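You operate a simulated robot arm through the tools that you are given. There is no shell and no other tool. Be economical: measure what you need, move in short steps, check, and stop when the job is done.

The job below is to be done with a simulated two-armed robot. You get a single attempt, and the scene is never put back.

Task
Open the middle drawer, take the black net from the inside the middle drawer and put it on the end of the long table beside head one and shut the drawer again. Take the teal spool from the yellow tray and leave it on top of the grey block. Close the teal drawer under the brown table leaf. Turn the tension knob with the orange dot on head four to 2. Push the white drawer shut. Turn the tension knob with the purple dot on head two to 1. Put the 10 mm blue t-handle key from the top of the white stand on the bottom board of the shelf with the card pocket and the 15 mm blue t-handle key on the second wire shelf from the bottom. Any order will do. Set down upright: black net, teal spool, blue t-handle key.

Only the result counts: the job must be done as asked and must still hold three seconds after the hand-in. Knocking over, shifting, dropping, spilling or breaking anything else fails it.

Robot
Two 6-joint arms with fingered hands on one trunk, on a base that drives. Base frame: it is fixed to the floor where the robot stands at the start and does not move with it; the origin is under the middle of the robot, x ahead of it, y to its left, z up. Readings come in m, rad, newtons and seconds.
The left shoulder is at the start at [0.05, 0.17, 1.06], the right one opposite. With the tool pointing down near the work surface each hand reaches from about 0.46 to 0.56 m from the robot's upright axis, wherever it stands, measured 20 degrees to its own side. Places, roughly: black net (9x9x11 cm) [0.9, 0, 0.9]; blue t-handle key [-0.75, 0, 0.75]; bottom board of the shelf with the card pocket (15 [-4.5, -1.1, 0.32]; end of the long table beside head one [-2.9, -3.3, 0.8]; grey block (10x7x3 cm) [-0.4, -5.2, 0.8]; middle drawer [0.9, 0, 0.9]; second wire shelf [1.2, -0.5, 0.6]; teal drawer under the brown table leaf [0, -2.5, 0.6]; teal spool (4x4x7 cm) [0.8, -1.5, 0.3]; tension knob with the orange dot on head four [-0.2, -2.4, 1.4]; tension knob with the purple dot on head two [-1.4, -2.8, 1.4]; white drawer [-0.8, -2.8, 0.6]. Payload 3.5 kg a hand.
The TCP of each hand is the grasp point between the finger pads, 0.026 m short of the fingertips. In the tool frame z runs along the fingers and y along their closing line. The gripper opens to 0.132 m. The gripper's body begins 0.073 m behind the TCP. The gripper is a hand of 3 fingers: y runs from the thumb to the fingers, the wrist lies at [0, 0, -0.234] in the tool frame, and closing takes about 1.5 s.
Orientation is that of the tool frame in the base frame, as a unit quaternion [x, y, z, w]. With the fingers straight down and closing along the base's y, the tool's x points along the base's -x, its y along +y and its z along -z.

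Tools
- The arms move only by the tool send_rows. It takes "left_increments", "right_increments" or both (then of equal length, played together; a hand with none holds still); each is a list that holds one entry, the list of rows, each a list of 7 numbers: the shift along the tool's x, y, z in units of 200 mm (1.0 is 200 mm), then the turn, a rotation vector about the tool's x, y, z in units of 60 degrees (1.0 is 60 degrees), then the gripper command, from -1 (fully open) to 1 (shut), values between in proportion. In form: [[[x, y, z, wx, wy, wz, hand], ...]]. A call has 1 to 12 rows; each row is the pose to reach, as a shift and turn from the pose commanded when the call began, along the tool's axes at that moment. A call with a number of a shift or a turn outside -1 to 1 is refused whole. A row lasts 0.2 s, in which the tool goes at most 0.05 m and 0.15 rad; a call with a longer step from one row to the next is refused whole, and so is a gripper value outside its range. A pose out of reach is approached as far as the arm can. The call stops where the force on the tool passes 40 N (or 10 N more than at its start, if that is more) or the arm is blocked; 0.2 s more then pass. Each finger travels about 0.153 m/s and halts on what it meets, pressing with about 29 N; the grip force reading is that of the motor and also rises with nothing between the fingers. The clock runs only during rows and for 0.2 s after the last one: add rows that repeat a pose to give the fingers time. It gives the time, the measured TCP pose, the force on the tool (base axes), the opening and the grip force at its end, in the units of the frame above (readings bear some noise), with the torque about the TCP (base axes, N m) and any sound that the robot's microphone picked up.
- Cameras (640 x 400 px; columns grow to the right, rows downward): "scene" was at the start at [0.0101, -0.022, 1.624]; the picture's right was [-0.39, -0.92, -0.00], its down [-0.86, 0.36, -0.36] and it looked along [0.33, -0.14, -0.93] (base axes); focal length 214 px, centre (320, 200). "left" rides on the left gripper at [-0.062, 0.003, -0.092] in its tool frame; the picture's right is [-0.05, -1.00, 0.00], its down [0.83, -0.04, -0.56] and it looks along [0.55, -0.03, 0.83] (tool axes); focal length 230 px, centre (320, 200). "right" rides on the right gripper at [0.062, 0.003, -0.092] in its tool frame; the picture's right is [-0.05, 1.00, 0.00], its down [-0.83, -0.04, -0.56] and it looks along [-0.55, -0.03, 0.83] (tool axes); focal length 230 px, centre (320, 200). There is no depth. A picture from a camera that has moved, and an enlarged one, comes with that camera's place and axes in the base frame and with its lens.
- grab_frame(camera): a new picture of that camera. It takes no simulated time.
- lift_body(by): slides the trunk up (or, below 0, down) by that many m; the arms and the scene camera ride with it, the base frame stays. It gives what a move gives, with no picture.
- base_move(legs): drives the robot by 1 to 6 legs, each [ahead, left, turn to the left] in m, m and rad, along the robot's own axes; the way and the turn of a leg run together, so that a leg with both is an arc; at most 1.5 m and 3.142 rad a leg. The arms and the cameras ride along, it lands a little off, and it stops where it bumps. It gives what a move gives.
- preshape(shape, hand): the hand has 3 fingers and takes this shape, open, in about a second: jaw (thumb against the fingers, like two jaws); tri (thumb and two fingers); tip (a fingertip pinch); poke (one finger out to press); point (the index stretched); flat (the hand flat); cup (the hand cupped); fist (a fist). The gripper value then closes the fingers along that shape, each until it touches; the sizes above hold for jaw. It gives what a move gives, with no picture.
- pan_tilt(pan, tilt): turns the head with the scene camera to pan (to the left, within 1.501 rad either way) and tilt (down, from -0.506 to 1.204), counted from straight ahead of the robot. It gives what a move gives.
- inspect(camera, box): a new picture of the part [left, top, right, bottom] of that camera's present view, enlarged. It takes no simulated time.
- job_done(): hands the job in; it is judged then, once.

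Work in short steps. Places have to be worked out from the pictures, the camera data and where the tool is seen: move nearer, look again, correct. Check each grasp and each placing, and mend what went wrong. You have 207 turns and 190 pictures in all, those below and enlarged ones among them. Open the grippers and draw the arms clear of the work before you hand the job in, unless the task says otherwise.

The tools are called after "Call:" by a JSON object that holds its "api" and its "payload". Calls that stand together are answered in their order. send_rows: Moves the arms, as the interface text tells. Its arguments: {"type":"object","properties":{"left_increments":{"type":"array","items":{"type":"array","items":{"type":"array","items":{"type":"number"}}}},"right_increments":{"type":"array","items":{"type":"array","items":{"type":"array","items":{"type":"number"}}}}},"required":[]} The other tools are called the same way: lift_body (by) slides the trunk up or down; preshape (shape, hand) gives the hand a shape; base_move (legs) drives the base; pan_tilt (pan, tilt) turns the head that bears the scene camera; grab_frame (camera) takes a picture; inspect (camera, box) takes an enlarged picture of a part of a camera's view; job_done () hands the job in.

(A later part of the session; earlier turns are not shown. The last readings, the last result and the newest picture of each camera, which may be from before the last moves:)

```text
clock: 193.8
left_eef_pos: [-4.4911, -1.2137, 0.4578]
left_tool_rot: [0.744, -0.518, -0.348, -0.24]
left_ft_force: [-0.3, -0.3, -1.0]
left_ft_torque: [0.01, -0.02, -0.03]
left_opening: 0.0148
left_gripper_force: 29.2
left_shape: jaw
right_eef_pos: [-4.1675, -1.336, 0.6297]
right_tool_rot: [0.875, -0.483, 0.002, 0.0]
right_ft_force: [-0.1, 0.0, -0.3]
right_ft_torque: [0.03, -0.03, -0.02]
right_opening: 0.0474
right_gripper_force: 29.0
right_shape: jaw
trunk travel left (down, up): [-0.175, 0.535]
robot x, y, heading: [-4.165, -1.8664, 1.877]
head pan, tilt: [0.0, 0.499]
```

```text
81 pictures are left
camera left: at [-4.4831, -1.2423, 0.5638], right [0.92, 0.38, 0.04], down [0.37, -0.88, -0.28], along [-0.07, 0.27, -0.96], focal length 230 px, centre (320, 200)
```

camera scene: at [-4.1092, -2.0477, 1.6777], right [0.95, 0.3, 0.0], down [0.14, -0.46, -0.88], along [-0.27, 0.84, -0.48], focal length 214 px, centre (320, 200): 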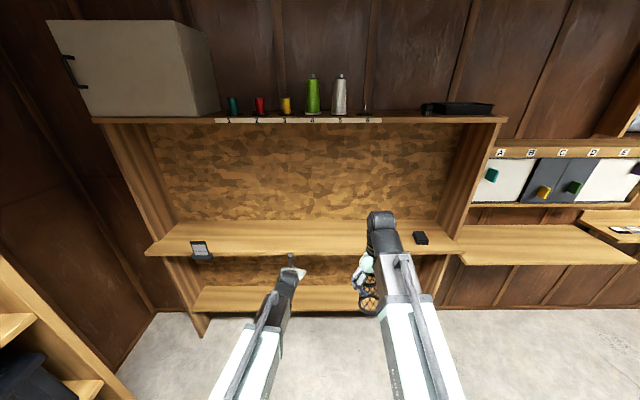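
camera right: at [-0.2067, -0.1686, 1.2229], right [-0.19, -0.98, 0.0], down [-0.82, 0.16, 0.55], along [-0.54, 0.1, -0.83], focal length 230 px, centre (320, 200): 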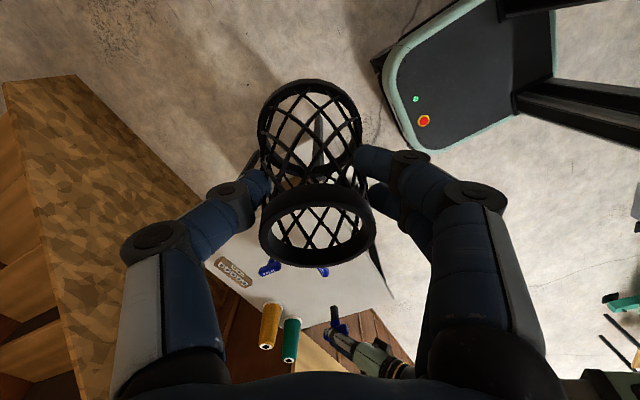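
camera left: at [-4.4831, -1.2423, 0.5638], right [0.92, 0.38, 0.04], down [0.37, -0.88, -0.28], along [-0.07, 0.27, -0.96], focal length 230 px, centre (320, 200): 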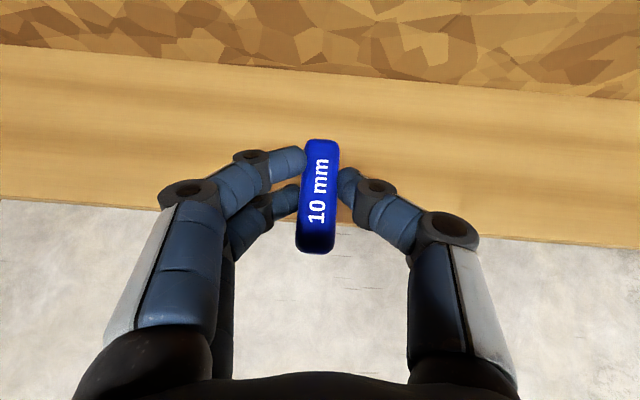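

Call:
{"api": "base_move", "payload": {"legs": [[0.05, 0, 0]]}}

Call:
{"api": "send_rows", "payload": {"left_increments": [[[-0.1, -0.008, 0.12, 0, 0, 0, 1], [-0.209, -0.017, 0.248, 0, 0, 0, 1], [-0.105, -0.017, 0.336, 0, 0, 0, 1], [0, -0.017, 0.424, 0, 0, 0, 1]]]}}

Call:
{"api": "grab_frame", "payload": {"camera": "left"}}

```text
clock: 194.8
left_eef_pos: [-4.5076, -1.165, 0.4573]
left_tool_rot: [0.744, -0.517, -0.348, -0.24]
left_ft_force: [-0.7, -0.5, -1.6]
left_ft_torque: [0.02, -0.03, -0.02]
left_opening: 0.0143
left_gripper_force: 28.7
left_shape: jaw
right_eef_pos: [-4.1818, -1.2873, 0.629]
right_tool_rot: [0.876, -0.482, 0.002, -0.001]
right_ft_force: [0.1, 0.1, -0.4]
right_ft_torque: [0.02, -0.01, 0.02]
right_opening: 0.0474
right_gripper_force: 28.5
right_shape: jaw
trunk travel left (down, up): [-0.175, 0.535]
robot x, y, heading: [-4.1813, -1.8193, 1.877]
head pan, tilt: [0.0, 0.499]
```

```text
clock: 195.8
left_eef_pos: [-4.5274, -1.1037, 0.4026]
left_tool_rot: [0.744, -0.518, -0.348, -0.24]
left_ft_force: [-0.2, 0.6, -0.8]
left_ft_torque: [-0.02, 0.0, 0.03]
left_opening: 0.0145
left_gripper_force: 29.1
left_shape: jaw
right_eef_pos: [-4.1834, -1.2876, 0.6276]
right_tool_rot: [0.876, -0.482, 0.003, -0.001]
right_ft_force: [0.5, 0.0, -0.6]
right_ft_torque: [0.0, 0.0, 0.01]
right_opening: 0.0475
right_gripper_force: 29.1
right_shape: jaw
trunk travel left (down, up): [-0.175, 0.535]
robot x, y, heading: [-4.1776, -1.8147, 1.873]
head pan, tilt: [0.0, 0.499]
```

```text
80 pictures are left
camera left: at [-4.5181, -1.1323, 0.5085], right [0.92, 0.38, 0.04], down [0.37, -0.88, -0.28], along [-0.07, 0.27, -0.96], focal length 230 px, centre (320, 200)
```

left: 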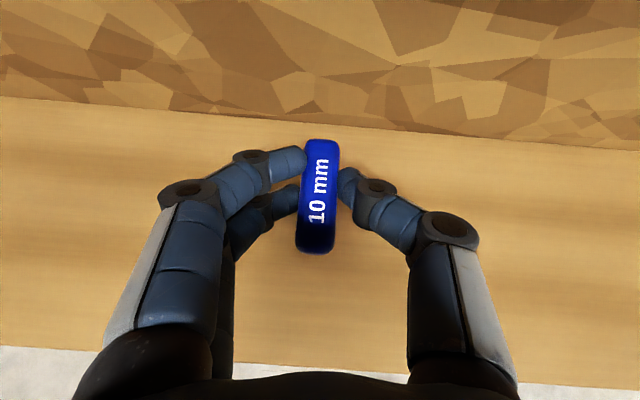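

Over the board. Lower by 3 mm steps until contact.

Call:
{"api": "send_rows", "payload": {"left_increments": [[[0.019, 0, 0.016, 0, 0, 0, 1], [0.038, 0, 0.032, 0, 0, 0, 1]]]}}

Call:
{"api": "send_rows", "payload": {"left_increments": [[[0.012, 0, 0.01, 0, 0, 0, 1], [0.012, 0, 0.01, 0, 0, 0, 1]]]}}

Call:
{"api": "send_rows", "payload": {"left_increments": [[[0.012, 0, 0.01, 0, 0, 0, 1], [0.012, 0, 0.01, 0, 0, 0, 1]]]}}

```text
clock: 196.3
left_eef_pos: [-4.5268, -1.1029, 0.397]
left_tool_rot: [0.743, -0.517, -0.35, -0.241]
left_ft_force: [-1.2, 0.1, 15.3]
left_ft_torque: [0.15, 0.14, -0.01]
left_opening: 0.0147
left_gripper_force: 28.9
left_shape: jaw
right_eef_pos: [-4.1812, -1.2881, 0.6305]
right_tool_rot: [0.876, -0.482, 0.002, -0.001]
right_ft_force: [0.7, 0.1, 0.0]
right_ft_torque: [0.0, -0.02, 0.02]
right_opening: 0.0476
right_gripper_force: 29.1
right_shape: jaw
trunk travel left (down, up): [-0.175, 0.535]
robot x, y, heading: [-4.181, -1.8178, 1.877]
head pan, tilt: [0.0, 0.499]
```

```text
clock: 196.9
left_eef_pos: [-4.5265, -1.1019, 0.3955]
left_tool_rot: [0.742, -0.516, -0.351, -0.244]
left_ft_force: [-0.4, 1.2, 34.8]
left_ft_torque: [0.38, 0.21, -0.03]
left_opening: 0.0151
left_gripper_force: 29.6
left_shape: jaw
right_eef_pos: [-4.182, -1.2894, 0.6305]
right_tool_rot: [0.876, -0.482, 0.001, -0.001]
right_ft_force: [-0.4, -0.5, -0.5]
right_ft_torque: [-0.01, 0.02, -0.01]
right_opening: 0.0475
right_gripper_force: 29.1
right_shape: jaw
trunk travel left (down, up): [-0.175, 0.535]
robot x, y, heading: [-4.1808, -1.8181, 1.875]
head pan, tilt: [0.0, 0.499]
```

```text
clock: 197.6
left_eef_pos: [-4.526, -1.0999, 0.3954]
left_tool_rot: [0.741, -0.516, -0.353, -0.245]
left_ft_force: [-0.9, 0.9, 43.7]
left_ft_torque: [0.44, 0.24, 0.0]
left_opening: 0.0161
left_gripper_force: 28.4
left_shape: jaw
right_eef_pos: [-4.1808, -1.2887, 0.6318]
right_tool_rot: [0.875, -0.483, 0.002, -0.001]
right_ft_force: [-0.6, 0.3, 0.0]
right_ft_torque: [-0.01, 0.03, 0.01]
right_opening: 0.0474
right_gripper_force: 29.0
right_shape: jaw
trunk travel left (down, up): [-0.175, 0.535]
robot x, y, heading: [-4.1762, -1.8176, 1.877]
head pan, tilt: [0.0, 0.499]
```

Contact at ~0.398. Ease up gradually.

Call:
{"api": "send_rows", "payload": {"left_increments": [[[-0.015, 0, -0.013, 0, 0, 0, 1], [-0.03, 0, -0.025, 0, 0, 0, 1]]]}}

Call:
{"api": "send_rows", "payload": {"left_increments": [[[-0.006, 0, -0.005, 0, 0, 0, 1], [-0.006, 0, -0.005, 0, 0, 0, 1]]]}}

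```text
clock: 198.2
left_eef_pos: [-4.5261, -1.1031, 0.3972]
left_tool_rot: [0.743, -0.518, -0.348, -0.242]
left_ft_force: [-0.4, 4.0, 21.6]
left_ft_torque: [0.31, 0.09, -0.03]
left_opening: 0.0157
left_gripper_force: 29.1
left_shape: jaw
right_eef_pos: [-4.1814, -1.2889, 0.6301]
right_tool_rot: [0.876, -0.483, 0.002, 0.0]
right_ft_force: [0.0, 0.1, -0.2]
right_ft_torque: [-0.04, -0.01, 0.01]
right_opening: 0.0474
right_gripper_force: 28.5
right_shape: jaw
trunk travel left (down, up): [-0.175, 0.535]
robot x, y, heading: [-4.1827, -1.8188, 1.878]
head pan, tilt: [0.0, 0.499]
```

```text
clock: 198.8
left_eef_pos: [-4.5267, -1.1043, 0.3968]
left_tool_rot: [0.744, -0.518, -0.347, -0.24]
left_ft_force: [-0.2, 2.6, 14.0]
left_ft_torque: [0.23, 0.02, -0.01]
left_opening: 0.0152
left_gripper_force: 28.7
left_shape: jaw
right_eef_pos: [-4.1811, -1.2866, 0.6303]
right_tool_rot: [0.876, -0.482, 0.002, -0.001]
right_ft_force: [-0.4, -0.2, -0.3]
right_ft_torque: [-0.02, 0.02, -0.01]
right_opening: 0.0475
right_gripper_force: 28.9
right_shape: jaw
trunk travel left (down, up): [-0.175, 0.535]
robot x, y, heading: [-4.1801, -1.8176, 1.875]
head pan, tilt: [0.0, 0.499]
```

Call:
{"api": "send_rows", "payload": {"left_increments": [[[-0.008, 0, -0.007, 0, 0, 0, 1], [-0.008, 0, -0.007, 0, 0, 0, 1]]]}}

Call:
{"api": "send_rows", "payload": {"left_increments": [[[0, 0, 0, 0, 0, 0, 0.75], [0, 0, 0, 0, 0, 0, 0.7], [0, 0, 0, 0, 0, 0, 0.6], [0, 0, 0, 0, 0, 0, 0.45], [0, 0, 0, 0, 0, 0, 0.3]]]}}

Call:
{"api": "grab_frame", "payload": {"camera": "left"}}

```text
clock: 199.3
left_eef_pos: [-4.5264, -1.104, 0.3968]
left_tool_rot: [0.745, -0.517, -0.347, -0.239]
left_ft_force: [-0.4, 1.1, 2.3]
left_ft_torque: [0.1, -0.03, 0.0]
left_opening: 0.0154
left_gripper_force: 28.7
left_shape: jaw
right_eef_pos: [-4.1822, -1.2869, 0.6293]
right_tool_rot: [0.876, -0.483, 0.002, 0.0]
right_ft_force: [-0.5, -0.2, -0.3]
right_ft_torque: [0.0, -0.03, -0.04]
right_opening: 0.0473
right_gripper_force: 29.1
right_shape: jaw
trunk travel left (down, up): [-0.175, 0.535]
robot x, y, heading: [-4.1824, -1.8191, 1.876]
head pan, tilt: [0.0, 0.499]
```

```text
clock: 200.6
left_eef_pos: [-4.5256, -1.1029, 0.399]
left_tool_rot: [0.744, -0.517, -0.348, -0.24]
left_ft_force: [-0.5, 0.1, 0.9]
left_ft_torque: [0.0, -0.02, 0.02]
left_opening: 0.0459
left_gripper_force: 0.1
left_shape: jaw
right_eef_pos: [-4.1819, -1.2879, 0.6281]
right_tool_rot: [0.876, -0.483, 0.002, -0.001]
right_ft_force: [0.8, 0.7, -0.1]
right_ft_torque: [0.02, -0.02, 0.0]
right_opening: 0.0477
right_gripper_force: 28.6
right_shape: jaw
trunk travel left (down, up): [-0.175, 0.535]
robot x, y, heading: [-4.1799, -1.816, 1.871]
head pan, tilt: [0.0, 0.499]
```

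```text
79 pictures are left
camera left: at [-4.5183, -1.132, 0.5046], right [0.92, 0.38, 0.04], down [0.37, -0.88, -0.28], along [-0.07, 0.27, -0.96], focal length 230 px, centre (320, 200)
```

left: 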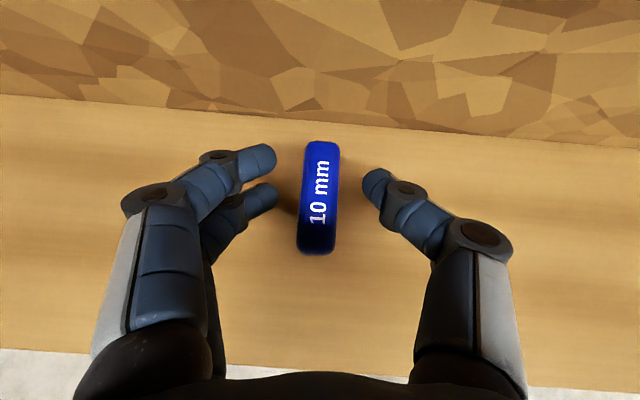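

Key stands alone. Withdraw along the fingers, back away and verify.

Call:
{"api": "send_rows", "payload": {"left_increments": [[[0, 0, -0.1, 0, 0, 0, 0.3], [0, 0, -0.22, 0, 0, 0, 0.3], [0, 0, -0.4, 0, 0, 0, 0.3]]]}}

Call:
{"api": "base_move", "payload": {"legs": [[-0.4, 0, 0]]}}

Call:
{"api": "lift_body", "payload": {"by": 0.4}}

Call:
{"api": "inspect", "payload": {"camera": "scene", "box": [180, 170, 420, 330]}}

```text
clock: 201.3
left_eef_pos: [-4.5046, -1.1601, 0.4511]
left_tool_rot: [0.744, -0.518, -0.348, -0.24]
left_ft_force: [0.6, 0.1, -0.6]
left_ft_torque: [-0.02, 0.0, -0.02]
left_opening: 0.0459
left_gripper_force: 0.0
left_shape: jaw
right_eef_pos: [-4.1821, -1.2879, 0.6294]
right_tool_rot: [0.876, -0.483, 0.003, -0.001]
right_ft_force: [-0.3, 0.0, -0.3]
right_ft_torque: [-0.01, -0.02, 0.0]
right_opening: 0.0474
right_gripper_force: 29.3
right_shape: jaw
trunk travel left (down, up): [-0.175, 0.535]
robot x, y, heading: [-4.1778, -1.822, 1.873]
head pan, tilt: [0.0, 0.499]
```

```text
clock: 203.8
left_eef_pos: [-4.3834, -1.5416, 0.45]
left_tool_rot: [0.744, -0.518, -0.348, -0.24]
left_ft_force: [-0.3, -0.8, -0.2]
left_ft_torque: [-0.02, -0.01, 0.02]
left_opening: 0.0454
left_gripper_force: 0.2
left_shape: jaw
right_eef_pos: [-4.0608, -1.6689, 0.6292]
right_tool_rot: [0.875, -0.483, 0.004, -0.001]
right_ft_force: [-0.5, -0.6, -0.3]
right_ft_torque: [0.03, -0.01, -0.01]
right_opening: 0.0477
right_gripper_force: 29.2
right_shape: jaw
trunk travel left (down, up): [-0.175, 0.535]
robot x, y, heading: [-4.0629, -2.2035, 1.876]
head pan, tilt: [0.0, 0.499]
```

```text
clock: 207.7
left_eef_pos: [-4.3835, -1.5422, 0.85]
left_tool_rot: [0.743, -0.518, -0.348, -0.241]
left_ft_force: [0.1, 0.2, 0.3]
left_ft_torque: [0.01, 0.0, 0.05]
left_opening: 0.0458
left_gripper_force: 0.0
left_shape: jaw
right_eef_pos: [-4.0612, -1.6707, 1.0288]
right_tool_rot: [0.875, -0.484, 0.001, -0.001]
right_ft_force: [-0.2, -0.3, 0.0]
right_ft_torque: [-0.01, 0.0, 0.01]
right_opening: 0.0474
right_gripper_force: 29.9
right_shape: jaw
trunk travel left (down, up): [-0.575, 0.135]
robot x, y, heading: [-4.0602, -2.1982, 1.878]
head pan, tilt: [0.0, 0.499]
```

```text
2.50 times, centred on (300, 250) of scene
camera zoom: at [-4.0768, -2.1524, 1.5776], right [0.95, 0.3, 0.0], down [0.14, -0.46, -0.88], along [-0.26, 0.84, -0.48], focal length 536 px, centre (370, 75)
```

zoom: 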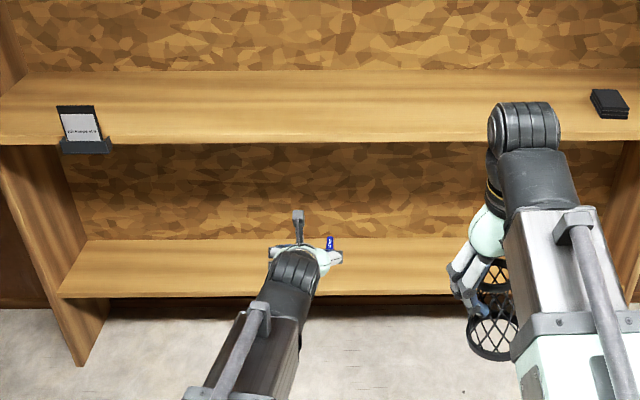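

Key 10 mm placed upright. Now turn toward the long table's end near head one and look.

Call:
{"api": "lift_body", "payload": {"by": 0.1}}

Call:
{"api": "base_move", "payload": {"legs": [[0, 0, -2.5]]}}

Call:
{"api": "grab_frame", "payload": {"camera": "scene"}}

```text
clock: 209.0
left_eef_pos: [-4.3841, -1.5433, 0.9501]
left_tool_rot: [0.743, -0.518, -0.348, -0.241]
left_ft_force: [-0.3, 0.0, -0.1]
left_ft_torque: [-0.01, 0.01, 0.01]
left_opening: 0.0456
left_gripper_force: 0.1
left_shape: jaw
right_eef_pos: [-4.0599, -1.6681, 1.13]
right_tool_rot: [0.875, -0.483, 0.002, -0.001]
right_ft_force: [-0.6, 0.6, -0.5]
right_ft_torque: [0.02, 0.02, -0.01]
right_opening: 0.0475
right_gripper_force: 29.7
right_shape: jaw
trunk travel left (down, up): [-0.675, 0.035]
robot x, y, heading: [-4.0607, -2.2037, 1.875]
head pan, tilt: [0.0, 0.499]
```

```text
clock: 215.3
left_eef_pos: [-3.4093, -2.5363, 0.9499]
left_tool_rot: [0.259, 0.869, -0.119, 0.405]
left_ft_force: [0.2, -0.3, 0.8]
left_ft_torque: [0.0, -0.01, 0.0]
left_opening: 0.0455
left_gripper_force: 0.0
left_shape: jaw
right_eef_pos: [-3.7421, -2.6273, 1.1288]
right_tool_rot: [0.183, 0.983, -0.002, -0.002]
right_ft_force: [-0.3, 0.2, -0.4]
right_ft_torque: [-0.03, -0.01, 0.06]
right_opening: 0.047
right_gripper_force: 29.5
right_shape: jaw
trunk travel left (down, up): [-0.675, 0.035]
robot x, y, heading: [-4.0598, -2.1987, -0.627]
head pan, tilt: [0.0, 0.499]
```

```text
77 pictures are left
camera scene: at [-4.0203, -2.2311, 1.6777], right [-0.59, -0.81, 0.0], down [-0.39, 0.28, -0.88], along [0.71, -0.52, -0.48], focal length 214 px, centre (320, 200)
```

scene: 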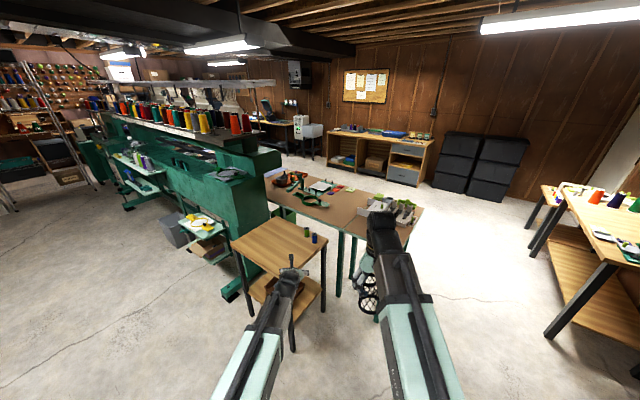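

Call:
{"api": "inspect", "payload": {"camera": "scene", "box": [220, 120, 440, 270]}}

```text
2.67 times, centred on (330, 195) of scene
camera zoom: at [-4.0203, -2.2311, 1.6777], right [-0.59, -0.81, 0.0], down [-0.39, 0.28, -0.88], along [0.71, -0.52, -0.48], focal length 572 px, centre (293, 213)
```

zoom: 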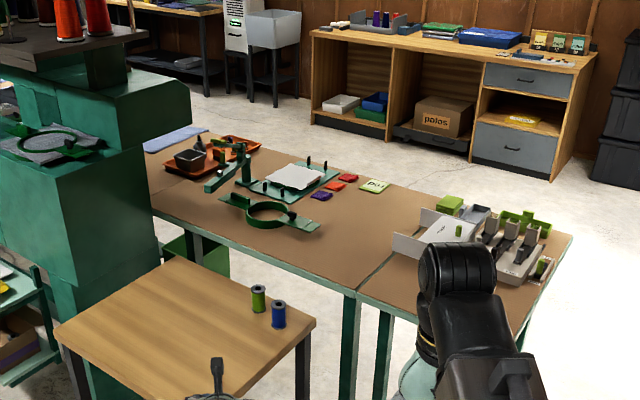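

The long brown table's end is free around (−3.02, −3.17), but a small desk blocks its near side; the far side is open floor. I'll tuck the left hand and drive around the table's end.

Call:
{"api": "send_rows", "payload": {"left_increments": [[[0.028, 0, -0.14, 0, 0.119, 0, -0.5], [0.056, 0, -0.28, 0, 0.238, 0, -1], [0.084, 0, -0.42, 0, 0.357, 0, -1], [0.112, 0, -0.56, 0, 0.476, 0, -1], [0.14, 0, -0.7, 0, 0.595, 0, -1], [0.168, 0, -0.84, 0, 0.714, 0, -1], [0.195, 0, -0.98, 0, 0.833, 0, -1]]]}}

Call:
{"api": "base_move", "payload": {"legs": [[0, 0, -0.95], [1.1, 0, 0]]}}

Call:
{"api": "pan_tilt", "payload": {"pan": 0.5, "tilt": 0.5}}

Call:
{"api": "grab_frame", "payload": {"camera": "scene"}}

```text
clock: 216.9
left_eef_pos: [-3.5564, -2.4399, 1.0473]
left_tool_rot: [0.285, 0.959, 0.002, 0.0]
left_ft_force: [0.2, -0.1, -0.7]
left_ft_torque: [0.05, 0.02, -0.03]
left_opening: 0.1322
left_gripper_force: 0.0
left_shape: jaw
right_eef_pos: [-3.7424, -2.6257, 1.1303]
right_tool_rot: [0.183, 0.983, -0.001, -0.002]
right_ft_force: [0.6, 0.1, -0.3]
right_ft_torque: [0.0, 0.0, 0.01]
right_opening: 0.0472
right_gripper_force: 29.3
right_shape: jaw
trunk travel left (down, up): [-0.675, 0.035]
robot x, y, heading: [-4.0576, -2.2, -0.628]
head pan, tilt: [0.0, 0.499]
```

```text
clock: 225.0
left_eef_pos: [-3.9621, -3.852, 1.0465]
left_tool_rot: [0.69, 0.724, 0.001, 0.001]
left_ft_force: [0.9, -1.1, -0.2]
left_ft_torque: [0.03, -0.01, 0.01]
left_opening: 0.1319
left_gripper_force: 0.0
left_shape: jaw
right_eef_pos: [-4.2221, -3.8091, 1.1283]
right_tool_rot: [0.612, 0.791, 0.001, -0.003]
right_ft_force: [-0.5, -0.6, 0.0]
right_ft_torque: [0.03, 0.0, 0.0]
right_opening: 0.0469
right_gripper_force: 29.3
right_shape: jaw
trunk travel left (down, up): [-0.675, 0.035]
robot x, y, heading: [-4.0656, -3.3049, -1.572]
head pan, tilt: [0.0, 0.499]
```

```text
clock: 225.9
left_eef_pos: [-3.9622, -3.8507, 1.0461]
left_tool_rot: [0.69, 0.724, 0.001, 0.003]
left_ft_force: [-0.8, 0.9, -0.4]
left_ft_torque: [0.01, -0.04, 0.01]
left_opening: 0.132
left_gripper_force: 0.2
left_shape: jaw
right_eef_pos: [-4.222, -3.8088, 1.1292]
right_tool_rot: [0.611, 0.792, 0.0, -0.002]
right_ft_force: [-0.7, -0.7, -0.1]
right_ft_torque: [-0.01, 0.0, 0.0]
right_opening: 0.047
right_gripper_force: 28.9
right_shape: jaw
trunk travel left (down, up): [-0.675, 0.035]
robot x, y, heading: [-4.0614, -3.3022, -1.576]
head pan, tilt: [0.499, 0.499]
```

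```text
75 pictures are left
camera scene: at [-4.0209, -3.3418, 1.6777], right [-0.88, -0.48, 0.0], down [-0.23, 0.42, -0.88], along [0.42, -0.77, -0.48], focal length 214 px, centre (320, 200)
```

scene: 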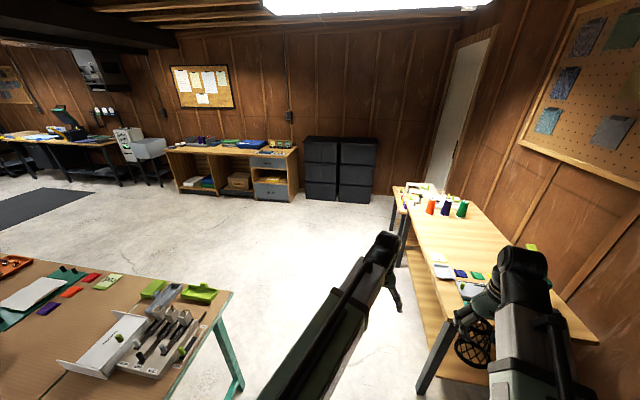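

Open passage ahead. Drive through it, turn to face the table from its far side.

Call:
{"api": "base_move", "payload": {"legs": [[1.0, 0.51, 0], [0, 0, -2.832], [0.05, -0.68, 0]]}}

Call:
{"api": "pan_tilt", "payload": {"pan": 0, "tilt": 0.6}}

Call:
{"api": "grab_frame", "payload": {"camera": "scene"}}

```text
clock: 241.6
left_eef_pos: [-3.187, -3.5526, 1.0469]
left_tool_rot: [0.822, -0.57, -0.002, 0.001]
left_ft_force: [0.4, 0.2, 0.7]
left_ft_torque: [0.0, 0.03, 0.0]
left_opening: 0.1319
left_gripper_force: 0.1
left_shape: jaw
right_eef_pos: [-2.9262, -3.5131, 1.1299]
right_tool_rot: [0.877, -0.481, 0.002, 0.001]
right_ft_force: [0.7, -1.0, -0.3]
right_ft_torque: [-0.01, 0.01, 0.03]
right_opening: 0.0464
right_gripper_force: 29.2
right_shape: jaw
trunk travel left (down, up): [-0.675, 0.035]
robot x, y, heading: [-2.9211, -4.0417, 1.881]
head pan, tilt: [0.499, 0.499]
```

```text
clock: 242.6
left_eef_pos: [-3.1874, -3.5526, 1.0465]
left_tool_rot: [0.822, -0.569, -0.002, 0.002]
left_ft_force: [0.9, -0.2, 0.5]
left_ft_torque: [-0.03, -0.02, 0.01]
left_opening: 0.1319
left_gripper_force: 0.1
left_shape: jaw
right_eef_pos: [-2.9263, -3.5134, 1.1292]
right_tool_rot: [0.877, -0.481, 0.003, -0.001]
right_ft_force: [-0.3, -0.3, 0.7]
right_ft_torque: [0.02, -0.02, 0.01]
right_opening: 0.0466
right_gripper_force: 29.3
right_shape: jaw
trunk travel left (down, up): [-0.675, 0.035]
robot x, y, heading: [-2.924, -4.0453, 1.879]
head pan, tilt: [0.0, 0.6]
```

```text
74 pictures are left
camera scene: at [-2.9397, -3.9983, 1.6686], right [0.95, 0.3, 0.0], down [0.17, -0.54, -0.83], along [-0.25, 0.79, -0.56], focal length 214 px, centre (320, 200)
```

scene: 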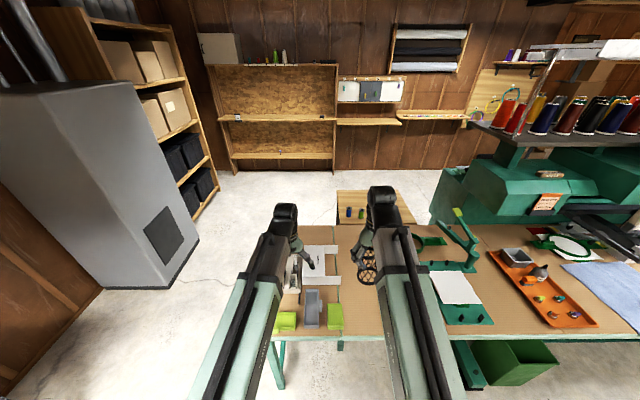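

The net hangs over the table end. Enlarge to choose the free spot.

Call:
{"api": "inspect", "payload": {"camera": "scene", "box": [260, 180, 500, 350]}}

Call:
{"api": "grab_frame", "payload": {"camera": "right"}}

```text
2.35 times, centred on (380, 265) of scene
camera zoom: at [-2.9397, -3.9983, 1.6686], right [0.95, 0.3, 0.0], down [0.17, -0.54, -0.83], along [-0.25, 0.79, -0.56], focal length 505 px, centre (179, 47)
```

zoom: 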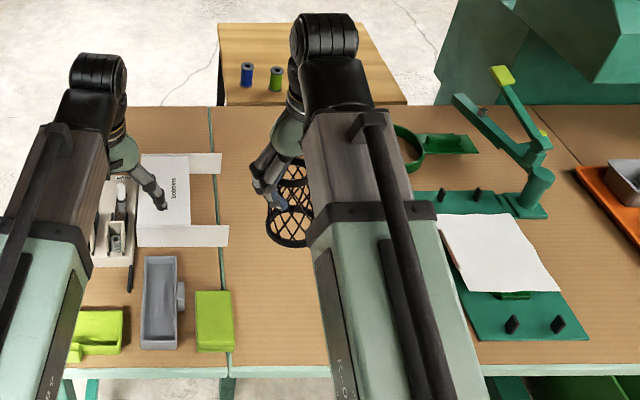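

```text
72 pictures are left
camera right: at [-2.8964, -3.567, 1.2225], right [-0.87, -0.49, 0.0], down [-0.41, 0.72, 0.55], along [-0.27, 0.48, -0.83], focal length 230 px, centre (320, 200)
```

right: 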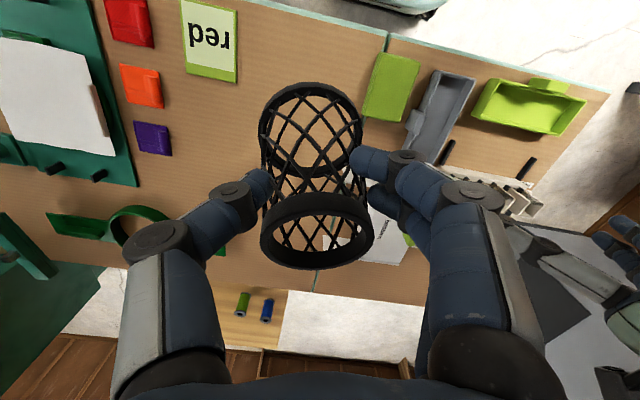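

Free spot centre ≈(−2.92, −3.32). Nudge the base 4 cm ahead and extend the right hand there, restoring the 12° grasp pitch so the net is upright.

Call:
{"api": "base_move", "payload": {"legs": [[0.04, 0, 0]]}}

Call:
{"api": "send_rows", "payload": {"right_increments": [[[-0.121, -0.098, 0.1, 0, -0.04, 0, 1], [-0.242, -0.196, 0.2, 0, -0.08, 0, 1], [-0.363, -0.294, 0.3, 0, -0.12, 0, 1], [-0.484, -0.392, 0.4, 0, -0.16, 0, 1], [-0.605, -0.49, 0.5, 0, -0.2, 0, 1]]]}}

Call:
{"api": "grab_frame", "payload": {"camera": "right"}}

Call:
{"api": "inspect", "payload": {"camera": "scene", "box": [260, 150, 500, 350]}}

```text
clock: 243.4
left_eef_pos: [-3.1996, -3.5126, 1.0444]
left_tool_rot: [0.822, -0.569, 0.0, 0.002]
left_ft_force: [-0.4, -0.3, -0.2]
left_ft_torque: [-0.06, 0.0, -0.01]
left_opening: 0.1319
left_gripper_force: 0.1
left_shape: jaw
right_eef_pos: [-2.9396, -3.4739, 1.128]
right_tool_rot: [0.877, -0.481, 0.004, 0.001]
right_ft_force: [0.9, 0.4, -0.8]
right_ft_torque: [-0.01, -0.01, 0.0]
right_opening: 0.0469
right_gripper_force: 29.0
right_shape: jaw
trunk travel left (down, up): [-0.675, 0.035]
robot x, y, heading: [-2.9337, -4.0042, 1.881]
head pan, tilt: [0.0, 0.6]
```

```text
clock: 244.7
left_eef_pos: [-3.2006, -3.5133, 1.0454]
left_tool_rot: [0.822, -0.569, -0.001, 0.001]
left_ft_force: [-0.4, -0.3, -0.4]
left_ft_torque: [0.01, -0.02, -0.03]
left_opening: 0.1314
left_gripper_force: 0.1
left_shape: jaw
right_eef_pos: [-2.921, -3.3179, 1.029]
right_tool_rot: [0.872, -0.478, -0.089, -0.052]
right_ft_force: [0.3, 0.6, -0.8]
right_ft_torque: [0.0, 0.01, 0.02]
right_opening: 0.0463
right_gripper_force: 29.2
right_shape: jaw
trunk travel left (down, up): [-0.675, 0.035]
robot x, y, heading: [-2.9372, -4.0054, 1.876]
head pan, tilt: [0.0, 0.6]
```

```text
71 pictures are left
camera right: at [-2.8813, -3.3875, 1.1083], right [-0.87, -0.49, 0.01], down [-0.34, 0.61, 0.71], along [-0.36, 0.62, -0.7], focal length 230 px, centre (320, 200)
```

right: 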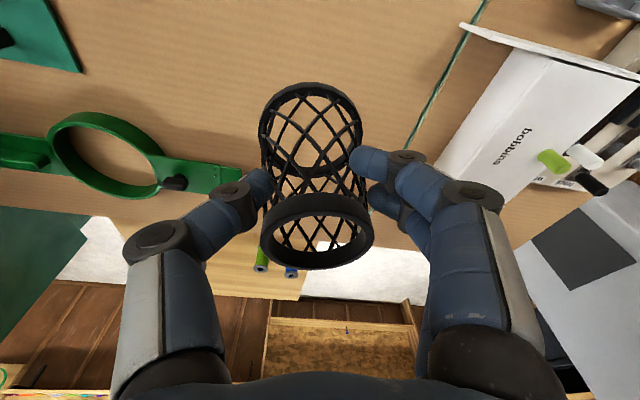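

```text
2.00 times, centred on (380, 250) of scene
camera zoom: at [-2.9518, -3.9592, 1.6686], right [0.95, 0.3, 0.0], down [0.17, -0.54, -0.82], along [-0.25, 0.79, -0.57], focal length 429 px, centre (200, 100)
```

zoom: 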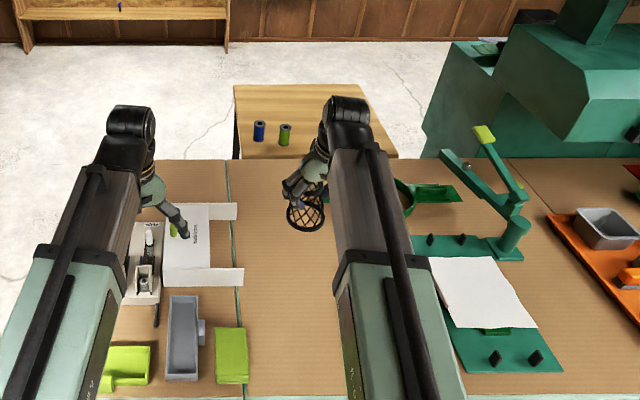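

Clear spot below. Lower 11 cm, then step until contact.

Call:
{"api": "send_rows", "payload": {"right_increments": [[[0.04, 0, 0.187, 0, 0, 0, 1], [0.08, 0, 0.374, 0, 0, 0, 1], [0.114, 0, 0.538, 0, 0, 0, 1]]]}}

Call:
{"api": "send_rows", "payload": {"right_increments": [[[0.005, 0, 0.024, 0, 0, 0, 1], [0.01, 0, 0.048, 0, 0, 0, 1]]]}}

Call:
{"api": "grab_frame", "payload": {"camera": "right"}}

```text
clock: 245.4
left_eef_pos: [-3.1997, -3.513, 1.0457]
left_tool_rot: [0.822, -0.569, -0.001, 0.001]
left_ft_force: [-0.1, 0.0, -0.6]
left_ft_torque: [0.02, -0.04, -0.01]
left_opening: 0.1317
left_gripper_force: 0.1
left_shape: jaw
right_eef_pos: [-2.9201, -3.32, 0.919]
right_tool_rot: [0.872, -0.478, -0.089, -0.051]
right_ft_force: [-0.9, 0.1, -0.5]
right_ft_torque: [0.01, -0.03, -0.01]
right_opening: 0.0461
right_gripper_force: 29.1
right_shape: jaw
trunk travel left (down, up): [-0.675, 0.035]
robot x, y, heading: [-2.9357, -4.0088, 1.881]
head pan, tilt: [0.0, 0.6]
```

```text
clock: 246.1
left_eef_pos: [-3.1995, -3.5144, 1.0477]
left_tool_rot: [0.822, -0.57, -0.002, 0.001]
left_ft_force: [0.7, 0.5, 0.4]
left_ft_torque: [0.03, -0.03, 0.0]
left_opening: 0.1319
left_gripper_force: 0.0
left_shape: jaw
right_eef_pos: [-2.9192, -3.3219, 0.9117]
right_tool_rot: [0.873, -0.478, -0.089, -0.051]
right_ft_force: [4.2, -1.9, 10.9]
right_ft_torque: [0.0, 0.04, 0.01]
right_opening: 0.0468
right_gripper_force: 29.0
right_shape: jaw
trunk travel left (down, up): [-0.675, 0.035]
robot x, y, heading: [-2.9359, -4.001, 1.879]
head pan, tilt: [0.0, 0.6]
```

```text
69 pictures are left
camera right: at [-2.8791, -3.3902, 0.9895], right [-0.87, -0.49, 0.01], down [-0.34, 0.61, 0.71], along [-0.36, 0.62, -0.7], focal length 230 px, centre (320, 200)
```

right: 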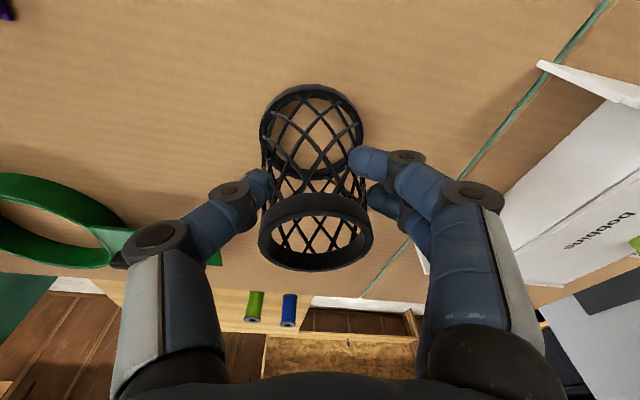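

Contact (11 N). Press 3 mm more, then release.

Call:
{"api": "send_rows", "payload": {"right_increments": [[[0.003, 0, 0.014, 0, 0, 0, 1], [0.003, 0, 0.014, 0, 0, 0, 1]]]}}

Call:
{"api": "send_rows", "payload": {"right_increments": [[[-0.001, 0, -0.005, 0, 0, 0, 0.2], [-0.001, 0, -0.005, 0, 0, 0, 0.1], [-0.001, 0, -0.005, 0, 0, 0, 0], [-0.001, 0, -0.005, 0, 0, 0, -0.15], [-0.001, 0, -0.005, 0, 0, 0, -0.3], [-0.001, 0, -0.005, 0, 0, 0, -0.35]]]}}

Call:
{"api": "grab_frame", "payload": {"camera": "right"}}

```text
clock: 246.7
left_eef_pos: [-3.1985, -3.5146, 1.047]
left_tool_rot: [0.822, -0.569, -0.002, 0.0]
left_ft_force: [0.6, -0.2, 0.0]
left_ft_torque: [0.01, 0.0, 0.01]
left_opening: 0.1319
left_gripper_force: 0.0
left_shape: jaw
right_eef_pos: [-2.9185, -3.3224, 0.9088]
right_tool_rot: [0.872, -0.479, -0.09, -0.051]
right_ft_force: [9.8, -5.6, 20.8]
right_ft_torque: [-0.01, 0.05, 0.02]
right_opening: 0.0481
right_gripper_force: 28.6
right_shape: jaw
trunk travel left (down, up): [-0.675, 0.035]
robot x, y, heading: [-2.9368, -4.0058, 1.878]
head pan, tilt: [0.0, 0.6]
```

```text
clock: 248.1
left_eef_pos: [-3.2003, -3.5135, 1.0463]
left_tool_rot: [0.822, -0.57, -0.001, 0.0]
left_ft_force: [-1.0, 0.5, -0.4]
left_ft_torque: [0.02, 0.01, -0.01]
left_opening: 0.1318
left_gripper_force: 0.0
left_shape: jaw
right_eef_pos: [-2.9203, -3.3203, 0.9076]
right_tool_rot: [0.872, -0.478, -0.09, -0.051]
right_ft_force: [-0.2, 0.3, 0.6]
right_ft_torque: [0.02, 0.03, -0.02]
right_opening: 0.0888
right_gripper_force: 0.1
right_shape: jaw
trunk travel left (down, up): [-0.675, 0.035]
robot x, y, heading: [-2.9329, -4.0059, 1.875]
head pan, tilt: [0.0, 0.6]
```

```text
68 pictures are left
camera right: at [-2.8803, -3.3894, 0.986], right [-0.87, -0.49, 0.01], down [-0.34, 0.61, 0.71], along [-0.36, 0.62, -0.7], focal length 230 px, centre (320, 200)
```

right: 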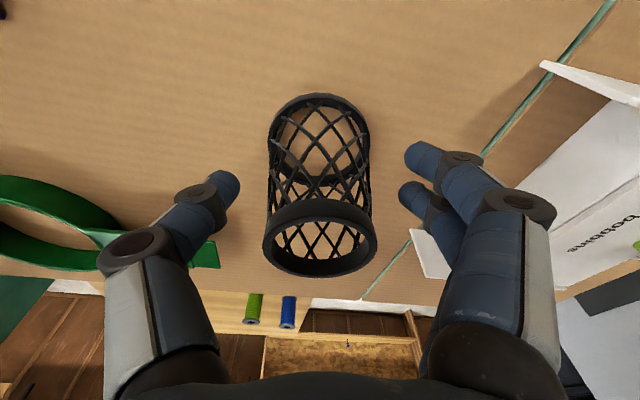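

Net stands upright. Lift the hand off vertically and verify.

Call:
{"api": "send_rows", "payload": {"right_increments": [[[-0.03, 0, -0.15, 0, 0, 0, -0.4], [-0.07, 0, -0.33, 0, 0, 0, -0.4], [-0.11, 0, -0.52, 0, 0, 0, -0.4], [-0.16, 0, -0.75, 0, 0, 0, -0.4]]]}}

Call:
{"api": "grab_frame", "payload": {"camera": "right"}}

```text
clock: 249.1
left_eef_pos: [-3.2008, -3.5135, 1.0455]
left_tool_rot: [0.822, -0.569, -0.001, 0.001]
left_ft_force: [0.6, -0.6, -0.5]
left_ft_torque: [0.0, 0.02, -0.01]
left_opening: 0.1319
left_gripper_force: 0.1
left_shape: jaw
right_eef_pos: [-2.9221, -3.3209, 1.0607]
right_tool_rot: [0.872, -0.478, -0.09, -0.051]
right_ft_force: [0.5, -0.4, -0.6]
right_ft_torque: [0.05, 0.0, 0.01]
right_opening: 0.0916
right_gripper_force: 0.1
right_shape: jaw
trunk travel left (down, up): [-0.675, 0.035]
robot x, y, heading: [-2.9347, -4.0057, 1.882]
head pan, tilt: [0.0, 0.6]
```

```text
67 pictures are left
camera right: at [-2.8816, -3.389, 1.1398], right [-0.87, -0.49, 0.01], down [-0.34, 0.61, 0.71], along [-0.36, 0.62, -0.7], focal length 230 px, centre (320, 200)
```

right: 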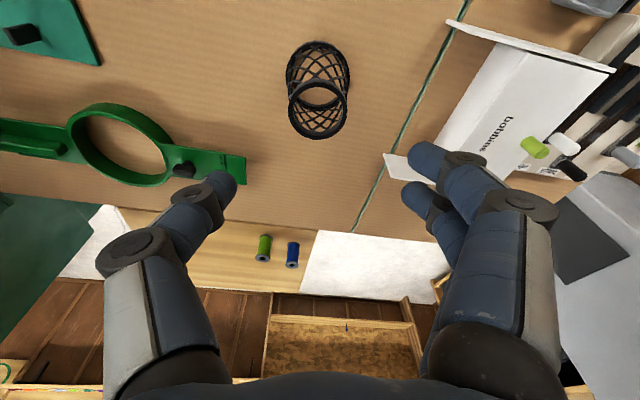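

Net is placed well. Retract the right arm, back off, and slide along to head two.

Call:
{"api": "send_rows", "payload": {"right_increments": [[[0.196, 0, -0.05, 0, 0.04, 0, -1], [0.392, 0, -0.1, 0, 0.08, 0, -1], [0.588, 0, -0.15, 0, 0.12, 0, -1], [0.784, 0, -0.2, 0, 0.16, 0, -1], [0.95, 0, -0.25, 0, 0.2, 0, -1]]]}}

Call:
{"api": "base_move", "payload": {"legs": [[-0.25, 0, 0], [0, -1.0, 0], [0, -0.75, 0]]}}

Call:
{"api": "pan_tilt", "payload": {"pan": 0, "tilt": 0.35}}

Call:
{"api": "grab_frame", "payload": {"camera": "scene"}}

```text
clock: 250.2
left_eef_pos: [-3.2006, -3.5143, 1.0456]
left_tool_rot: [0.822, -0.569, -0.001, 0.001]
left_ft_force: [0.2, -0.3, -0.5]
left_ft_torque: [0.01, 0.02, 0.02]
left_opening: 0.132
left_gripper_force: 0.0
left_shape: jaw
right_eef_pos: [-2.8157, -3.4862, 1.0711]
right_tool_rot: [0.877, -0.481, 0.002, 0.0]
right_ft_force: [-0.1, 0.8, 0.1]
right_ft_torque: [0.0, 0.01, 0.03]
right_opening: 0.1321
right_gripper_force: 0.0
right_shape: jaw
trunk travel left (down, up): [-0.675, 0.035]
robot x, y, heading: [-2.9407, -4.0053, 1.881]
head pan, tilt: [0.0, 0.6]
```

```text
clock: 260.5
left_eef_pos: [-1.4663, -3.2179, 1.0458]
left_tool_rot: [0.823, -0.568, -0.002, 0.001]
left_ft_force: [0.0, -0.5, -0.5]
left_ft_torque: [0.0, -0.02, -0.01]
left_opening: 0.1318
left_gripper_force: 0.0
left_shape: jaw
right_eef_pos: [-1.0825, -3.1879, 1.0714]
right_tool_rot: [0.878, -0.479, 0.002, -0.001]
right_ft_force: [-0.4, 0.0, -1.0]
right_ft_torque: [-0.04, 0.0, 0.01]
right_opening: 0.1317
right_gripper_force: 0.1
right_shape: jaw
trunk travel left (down, up): [-0.675, 0.035]
robot x, y, heading: [-1.1994, -3.7067, 1.88]
head pan, tilt: [0.0, 0.6]
```

```text
clock: 261.3
left_eef_pos: [-1.4655, -3.2181, 1.0454]
left_tool_rot: [0.823, -0.568, -0.001, 0.001]
left_ft_force: [-0.2, -0.3, 0.1]
left_ft_torque: [0.01, 0.04, 0.04]
left_opening: 0.1321
left_gripper_force: 0.0
left_shape: jaw
right_eef_pos: [-1.0824, -3.1885, 1.0716]
right_tool_rot: [0.877, -0.48, 0.003, -0.001]
right_ft_force: [0.6, 0.0, 0.4]
right_ft_torque: [0.02, -0.04, 0.01]
right_opening: 0.1318
right_gripper_force: 0.1
right_shape: jaw
trunk travel left (down, up): [-0.675, 0.035]
robot x, y, heading: [-1.1952, -3.7111, 1.883]
head pan, tilt: [0.0, 0.351]
```

```text
66 pictures are left
camera scene: at [-1.2176, -3.6594, 1.6913], right [0.95, 0.31, 0.0], down [0.11, -0.33, -0.94], along [-0.29, 0.89, -0.34], focal length 214 px, centre (320, 200)
```

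scene: 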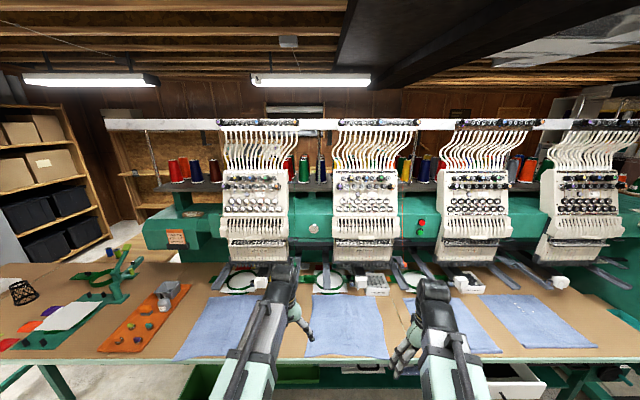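

Four heads visible; head two is second from left. Enlarge its knobs and head four's.

Call:
{"api": "inspect", "payload": {"camera": "scene", "box": [325, 160, 415, 216]}}

Call:
{"api": "inspect", "payload": {"camera": "scene", "box": [540, 160, 630, 216]}}

Call:
{"api": "inspect", "payload": {"camera": "scene", "box": [160, 330, 640, 400]}}

```text
7.11 times, centred on (370, 188) of scene
camera zoom: at [-1.2176, -3.6594, 1.6913], right [0.95, 0.31, 0.0], down [0.11, -0.33, -0.94], along [-0.29, 0.89, -0.34], focal length 1525 px, centre (-36, 285)
```

zoom: 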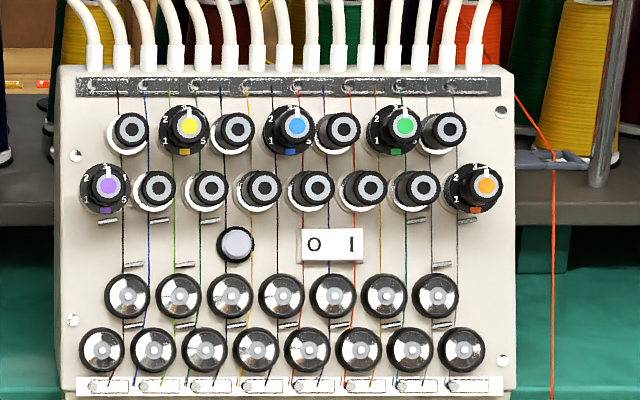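

```text
7.11 times, centred on (585, 188) of scene
camera zoom: at [-1.2176, -3.6594, 1.6913], right [0.95, 0.31, 0.0], down [0.11, -0.33, -0.94], along [-0.29, 0.89, -0.34], focal length 1525 px, centre (-1564, 285)
```

zoom: 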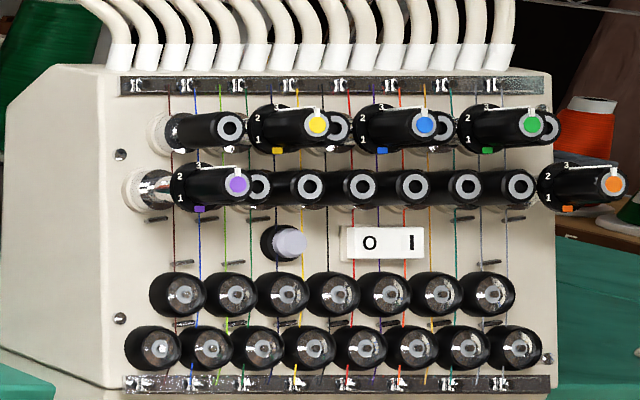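

```text
1.33 times, centred on (400, 365) of scene
camera zoom: at [-1.2176, -3.6594, 1.6913], right [0.95, 0.31, 0.0], down [0.11, -0.33, -0.94], along [-0.29, 0.89, -0.34], focal length 286 px, centre (213, -20)
```

zoom: 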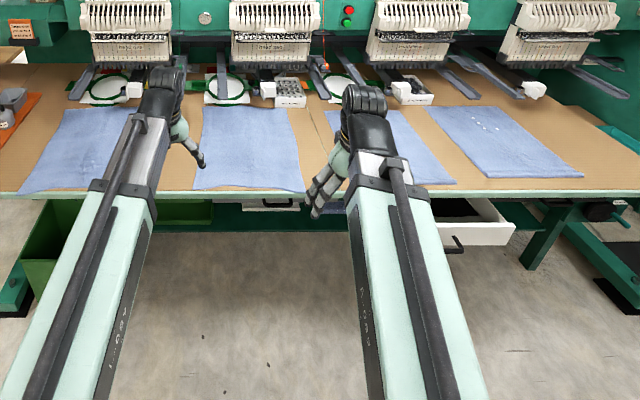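

All knobs' pointers stand at 3; dial steps are 60° (2 = 60° counter-clockwise, 1 = 120° ccw). Drive closer and view head two's purple knob again.

Call:
{"api": "base_move", "payload": {"legs": [[0.2, 0.05, 0]]}}

Call:
{"api": "pan_tilt", "payload": {"pan": -0.5, "tilt": 0.4}}

Call:
{"api": "grab_frame", "payload": {"camera": "scene"}}

```text
clock: 262.9
left_eef_pos: [-1.5745, -3.0408, 1.0443]
left_tool_rot: [0.822, -0.569, -0.002, 0.001]
left_ft_force: [0.2, 0.5, -0.1]
left_ft_torque: [-0.02, 0.0, -0.02]
left_opening: 0.132
left_gripper_force: 0.2
left_shape: jaw
right_eef_pos: [-1.192, -3.012, 1.0712]
right_tool_rot: [0.877, -0.481, 0.003, -0.001]
right_ft_force: [0.1, -0.1, 0.0]
right_ft_torque: [0.01, -0.03, 0.0]
right_opening: 0.132
right_gripper_force: 0.0
right_shape: jaw
trunk travel left (down, up): [-0.675, 0.035]
robot x, y, heading: [-1.3102, -3.5352, 1.879]
head pan, tilt: [0.0, 0.351]
```

```text
clock: 263.8
left_eef_pos: [-1.5738, -3.0427, 1.0459]
left_tool_rot: [0.823, -0.568, -0.002, 0.001]
left_ft_force: [0.5, 0.4, -0.3]
left_ft_torque: [-0.01, -0.02, 0.0]
left_opening: 0.1316
left_gripper_force: 0.0
left_shape: jaw
right_eef_pos: [-1.1906, -3.013, 1.0713]
right_tool_rot: [0.877, -0.48, 0.002, -0.001]
right_ft_force: [1.1, 0.4, -0.4]
right_ft_torque: [0.01, -0.02, 0.03]
right_opening: 0.1319
right_gripper_force: 0.0
right_shape: jaw
trunk travel left (down, up): [-0.675, 0.035]
robot x, y, heading: [-1.3099, -3.5337, 1.882]
head pan, tilt: [-0.499, 0.4]
```

```text
62 pictures are left
camera scene: at [-1.2811, -3.481, 1.6868], right [0.98, -0.19, 0.0], down [-0.07, -0.38, -0.92], along [0.17, 0.91, -0.39], focal length 214 px, centre (320, 200)
```

scene: 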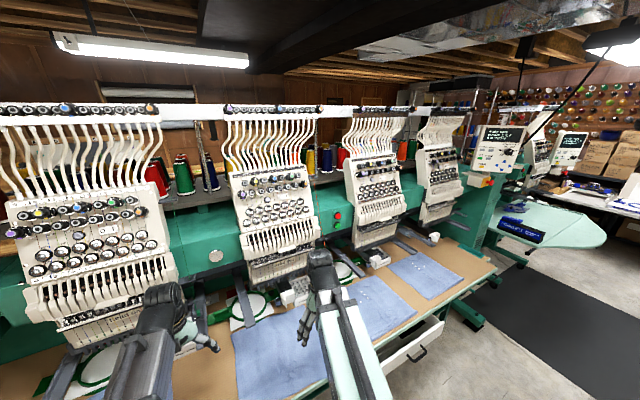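

Call:
{"api": "inspect", "payload": {"camera": "scene", "box": [226, 166, 316, 222]}}

```text
7.11 times, centred on (271, 194) of scene
camera zoom: at [-1.2811, -3.481, 1.6868], right [0.98, -0.19, 0.0], down [-0.07, -0.38, -0.92], along [0.17, 0.91, -0.39], focal length 1525 px, centre (668, 243)
```

zoom: 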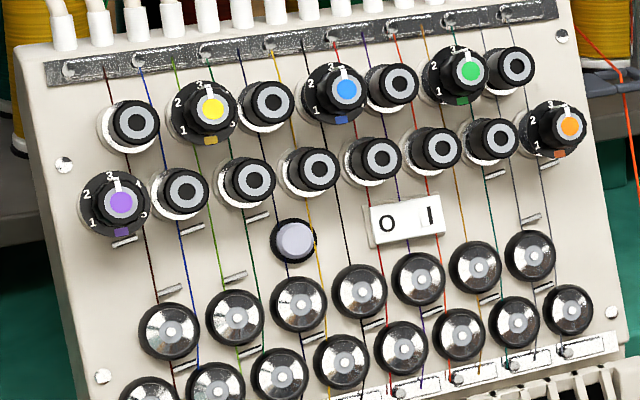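

Purple knob tip triangulated at (−1.402, −2.823, 1.443); its axis rises ~22° outward, and it protrudes ~1.4 cm beyond its neighbours. I'll raise the trunk and right hand, then pitch it toward the knob.

Call:
{"api": "lift_body", "payload": {"by": 0.035}}

Call:
{"api": "send_rows", "payload": {"right_increments": [[[0, 0, -0.2, 0, 0, 0.05, -0.5], [0, 0, -0.4, 0, 0, 0.1, -0.5], [0, 0, -0.6, 0, 0, 0.155, -0.5], [0, 0, -0.8, 0, 0, 0.21, -0.5], [0, 0, -1, 0, 0, 0.258, -0.5]]]}}

Call:
{"api": "send_rows", "payload": {"right_increments": [[[0, 0.06, -0.05, 0, -0.12, 0, -0.5], [0, 0.12, -0.1, 0, -0.24, 0, -0.5], [0, 0.18, -0.15, 0, -0.36, 0, -0.5], [0, 0.24, -0.2, 0, -0.48, 0, -0.5], [0, 0.3, -0.25, 0, -0.6, 0, -0.5], [0, 0.36, -0.3, 0, -0.72, 0, -0.5], [0, 0.42, -0.35, 0, -0.84, 0, -0.5], [0, 0.48, -0.4, 0, -0.96, 0, -0.5]]]}}

Call:
{"api": "grab_frame", "payload": {"camera": "right"}}

```text
clock: 264.6
left_eef_pos: [-1.5736, -3.0417, 1.0808]
left_tool_rot: [0.822, -0.57, -0.002, 0.001]
left_ft_force: [0.5, -0.4, -1.6]
left_ft_torque: [0.01, 0.04, -0.02]
left_opening: 0.1318
left_gripper_force: 0.0
left_shape: jaw
right_eef_pos: [-1.1895, -3.0117, 1.1057]
right_tool_rot: [0.877, -0.48, 0.002, 0.0]
right_ft_force: [-0.6, 0.1, -0.1]
right_ft_torque: [-0.02, 0.02, 0.0]
right_opening: 0.1318
right_gripper_force: 0.1
right_shape: jaw
trunk travel left (down, up): [-0.71, 0.0]
robot x, y, heading: [-1.3094, -3.5355, 1.882]
head pan, tilt: [-0.499, 0.4]
```

```text
clock: 265.8
left_eef_pos: [-1.5734, -3.0414, 1.0814]
left_tool_rot: [0.822, -0.569, -0.002, 0.001]
left_ft_force: [0.2, 0.1, -0.1]
left_ft_torque: [0.0, 0.0, 0.01]
left_opening: 0.1321
left_gripper_force: 0.1
left_shape: jaw
right_eef_pos: [-1.1953, -2.9641, 1.2257]
right_tool_rot: [0.805, -0.593, -0.008, -0.012]
right_ft_force: [-0.7, -0.3, 0.3]
right_ft_torque: [0.02, -0.02, 0.01]
right_opening: 0.0994
right_gripper_force: 0.0
right_shape: jaw
right hand out of reach, approached as far as the arm can: row 3, 4, 5
trunk travel left (down, up): [-0.71, 0.0]
robot x, y, heading: [-1.3113, -3.5332, 1.883]
head pan, tilt: [-0.499, 0.4]
```

```text
clock: 267.6
left_eef_pos: [-1.5749, -3.0413, 1.0809]
left_tool_rot: [0.823, -0.569, -0.002, 0.001]
left_ft_force: [-0.9, -0.4, -0.6]
left_ft_torque: [0.0, -0.04, -0.02]
left_opening: 0.1319
left_gripper_force: 0.1
left_shape: jaw
right_eef_pos: [-1.3043, -2.9267, 1.3643]
right_tool_rot: [0.707, -0.519, -0.385, -0.286]
right_ft_force: [0.5, 0.2, 0.3]
right_ft_torque: [-0.01, -0.03, -0.01]
right_opening: 0.0993
right_gripper_force: 0.1
right_shape: jaw
right hand out of reach, approached as far as the arm can: row 5, 6, 7, 8
trunk travel left (down, up): [-0.71, 0.0]
robot x, y, heading: [-1.3081, -3.5352, 1.882]
head pan, tilt: [-0.499, 0.4]
```

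```text
60 pictures are left
camera right: at [-1.2747, -3.033, 1.3624], right [-0.96, -0.27, 0.04], down [0.04, -0.01, 1.0], along [-0.27, 0.96, 0.02], focal length 230 px, centre (320, 200)
```

right: 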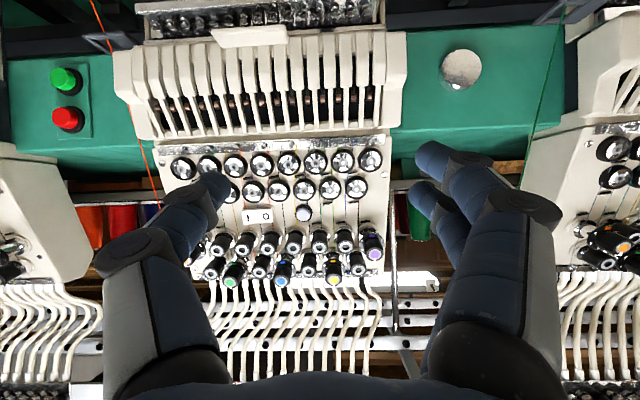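

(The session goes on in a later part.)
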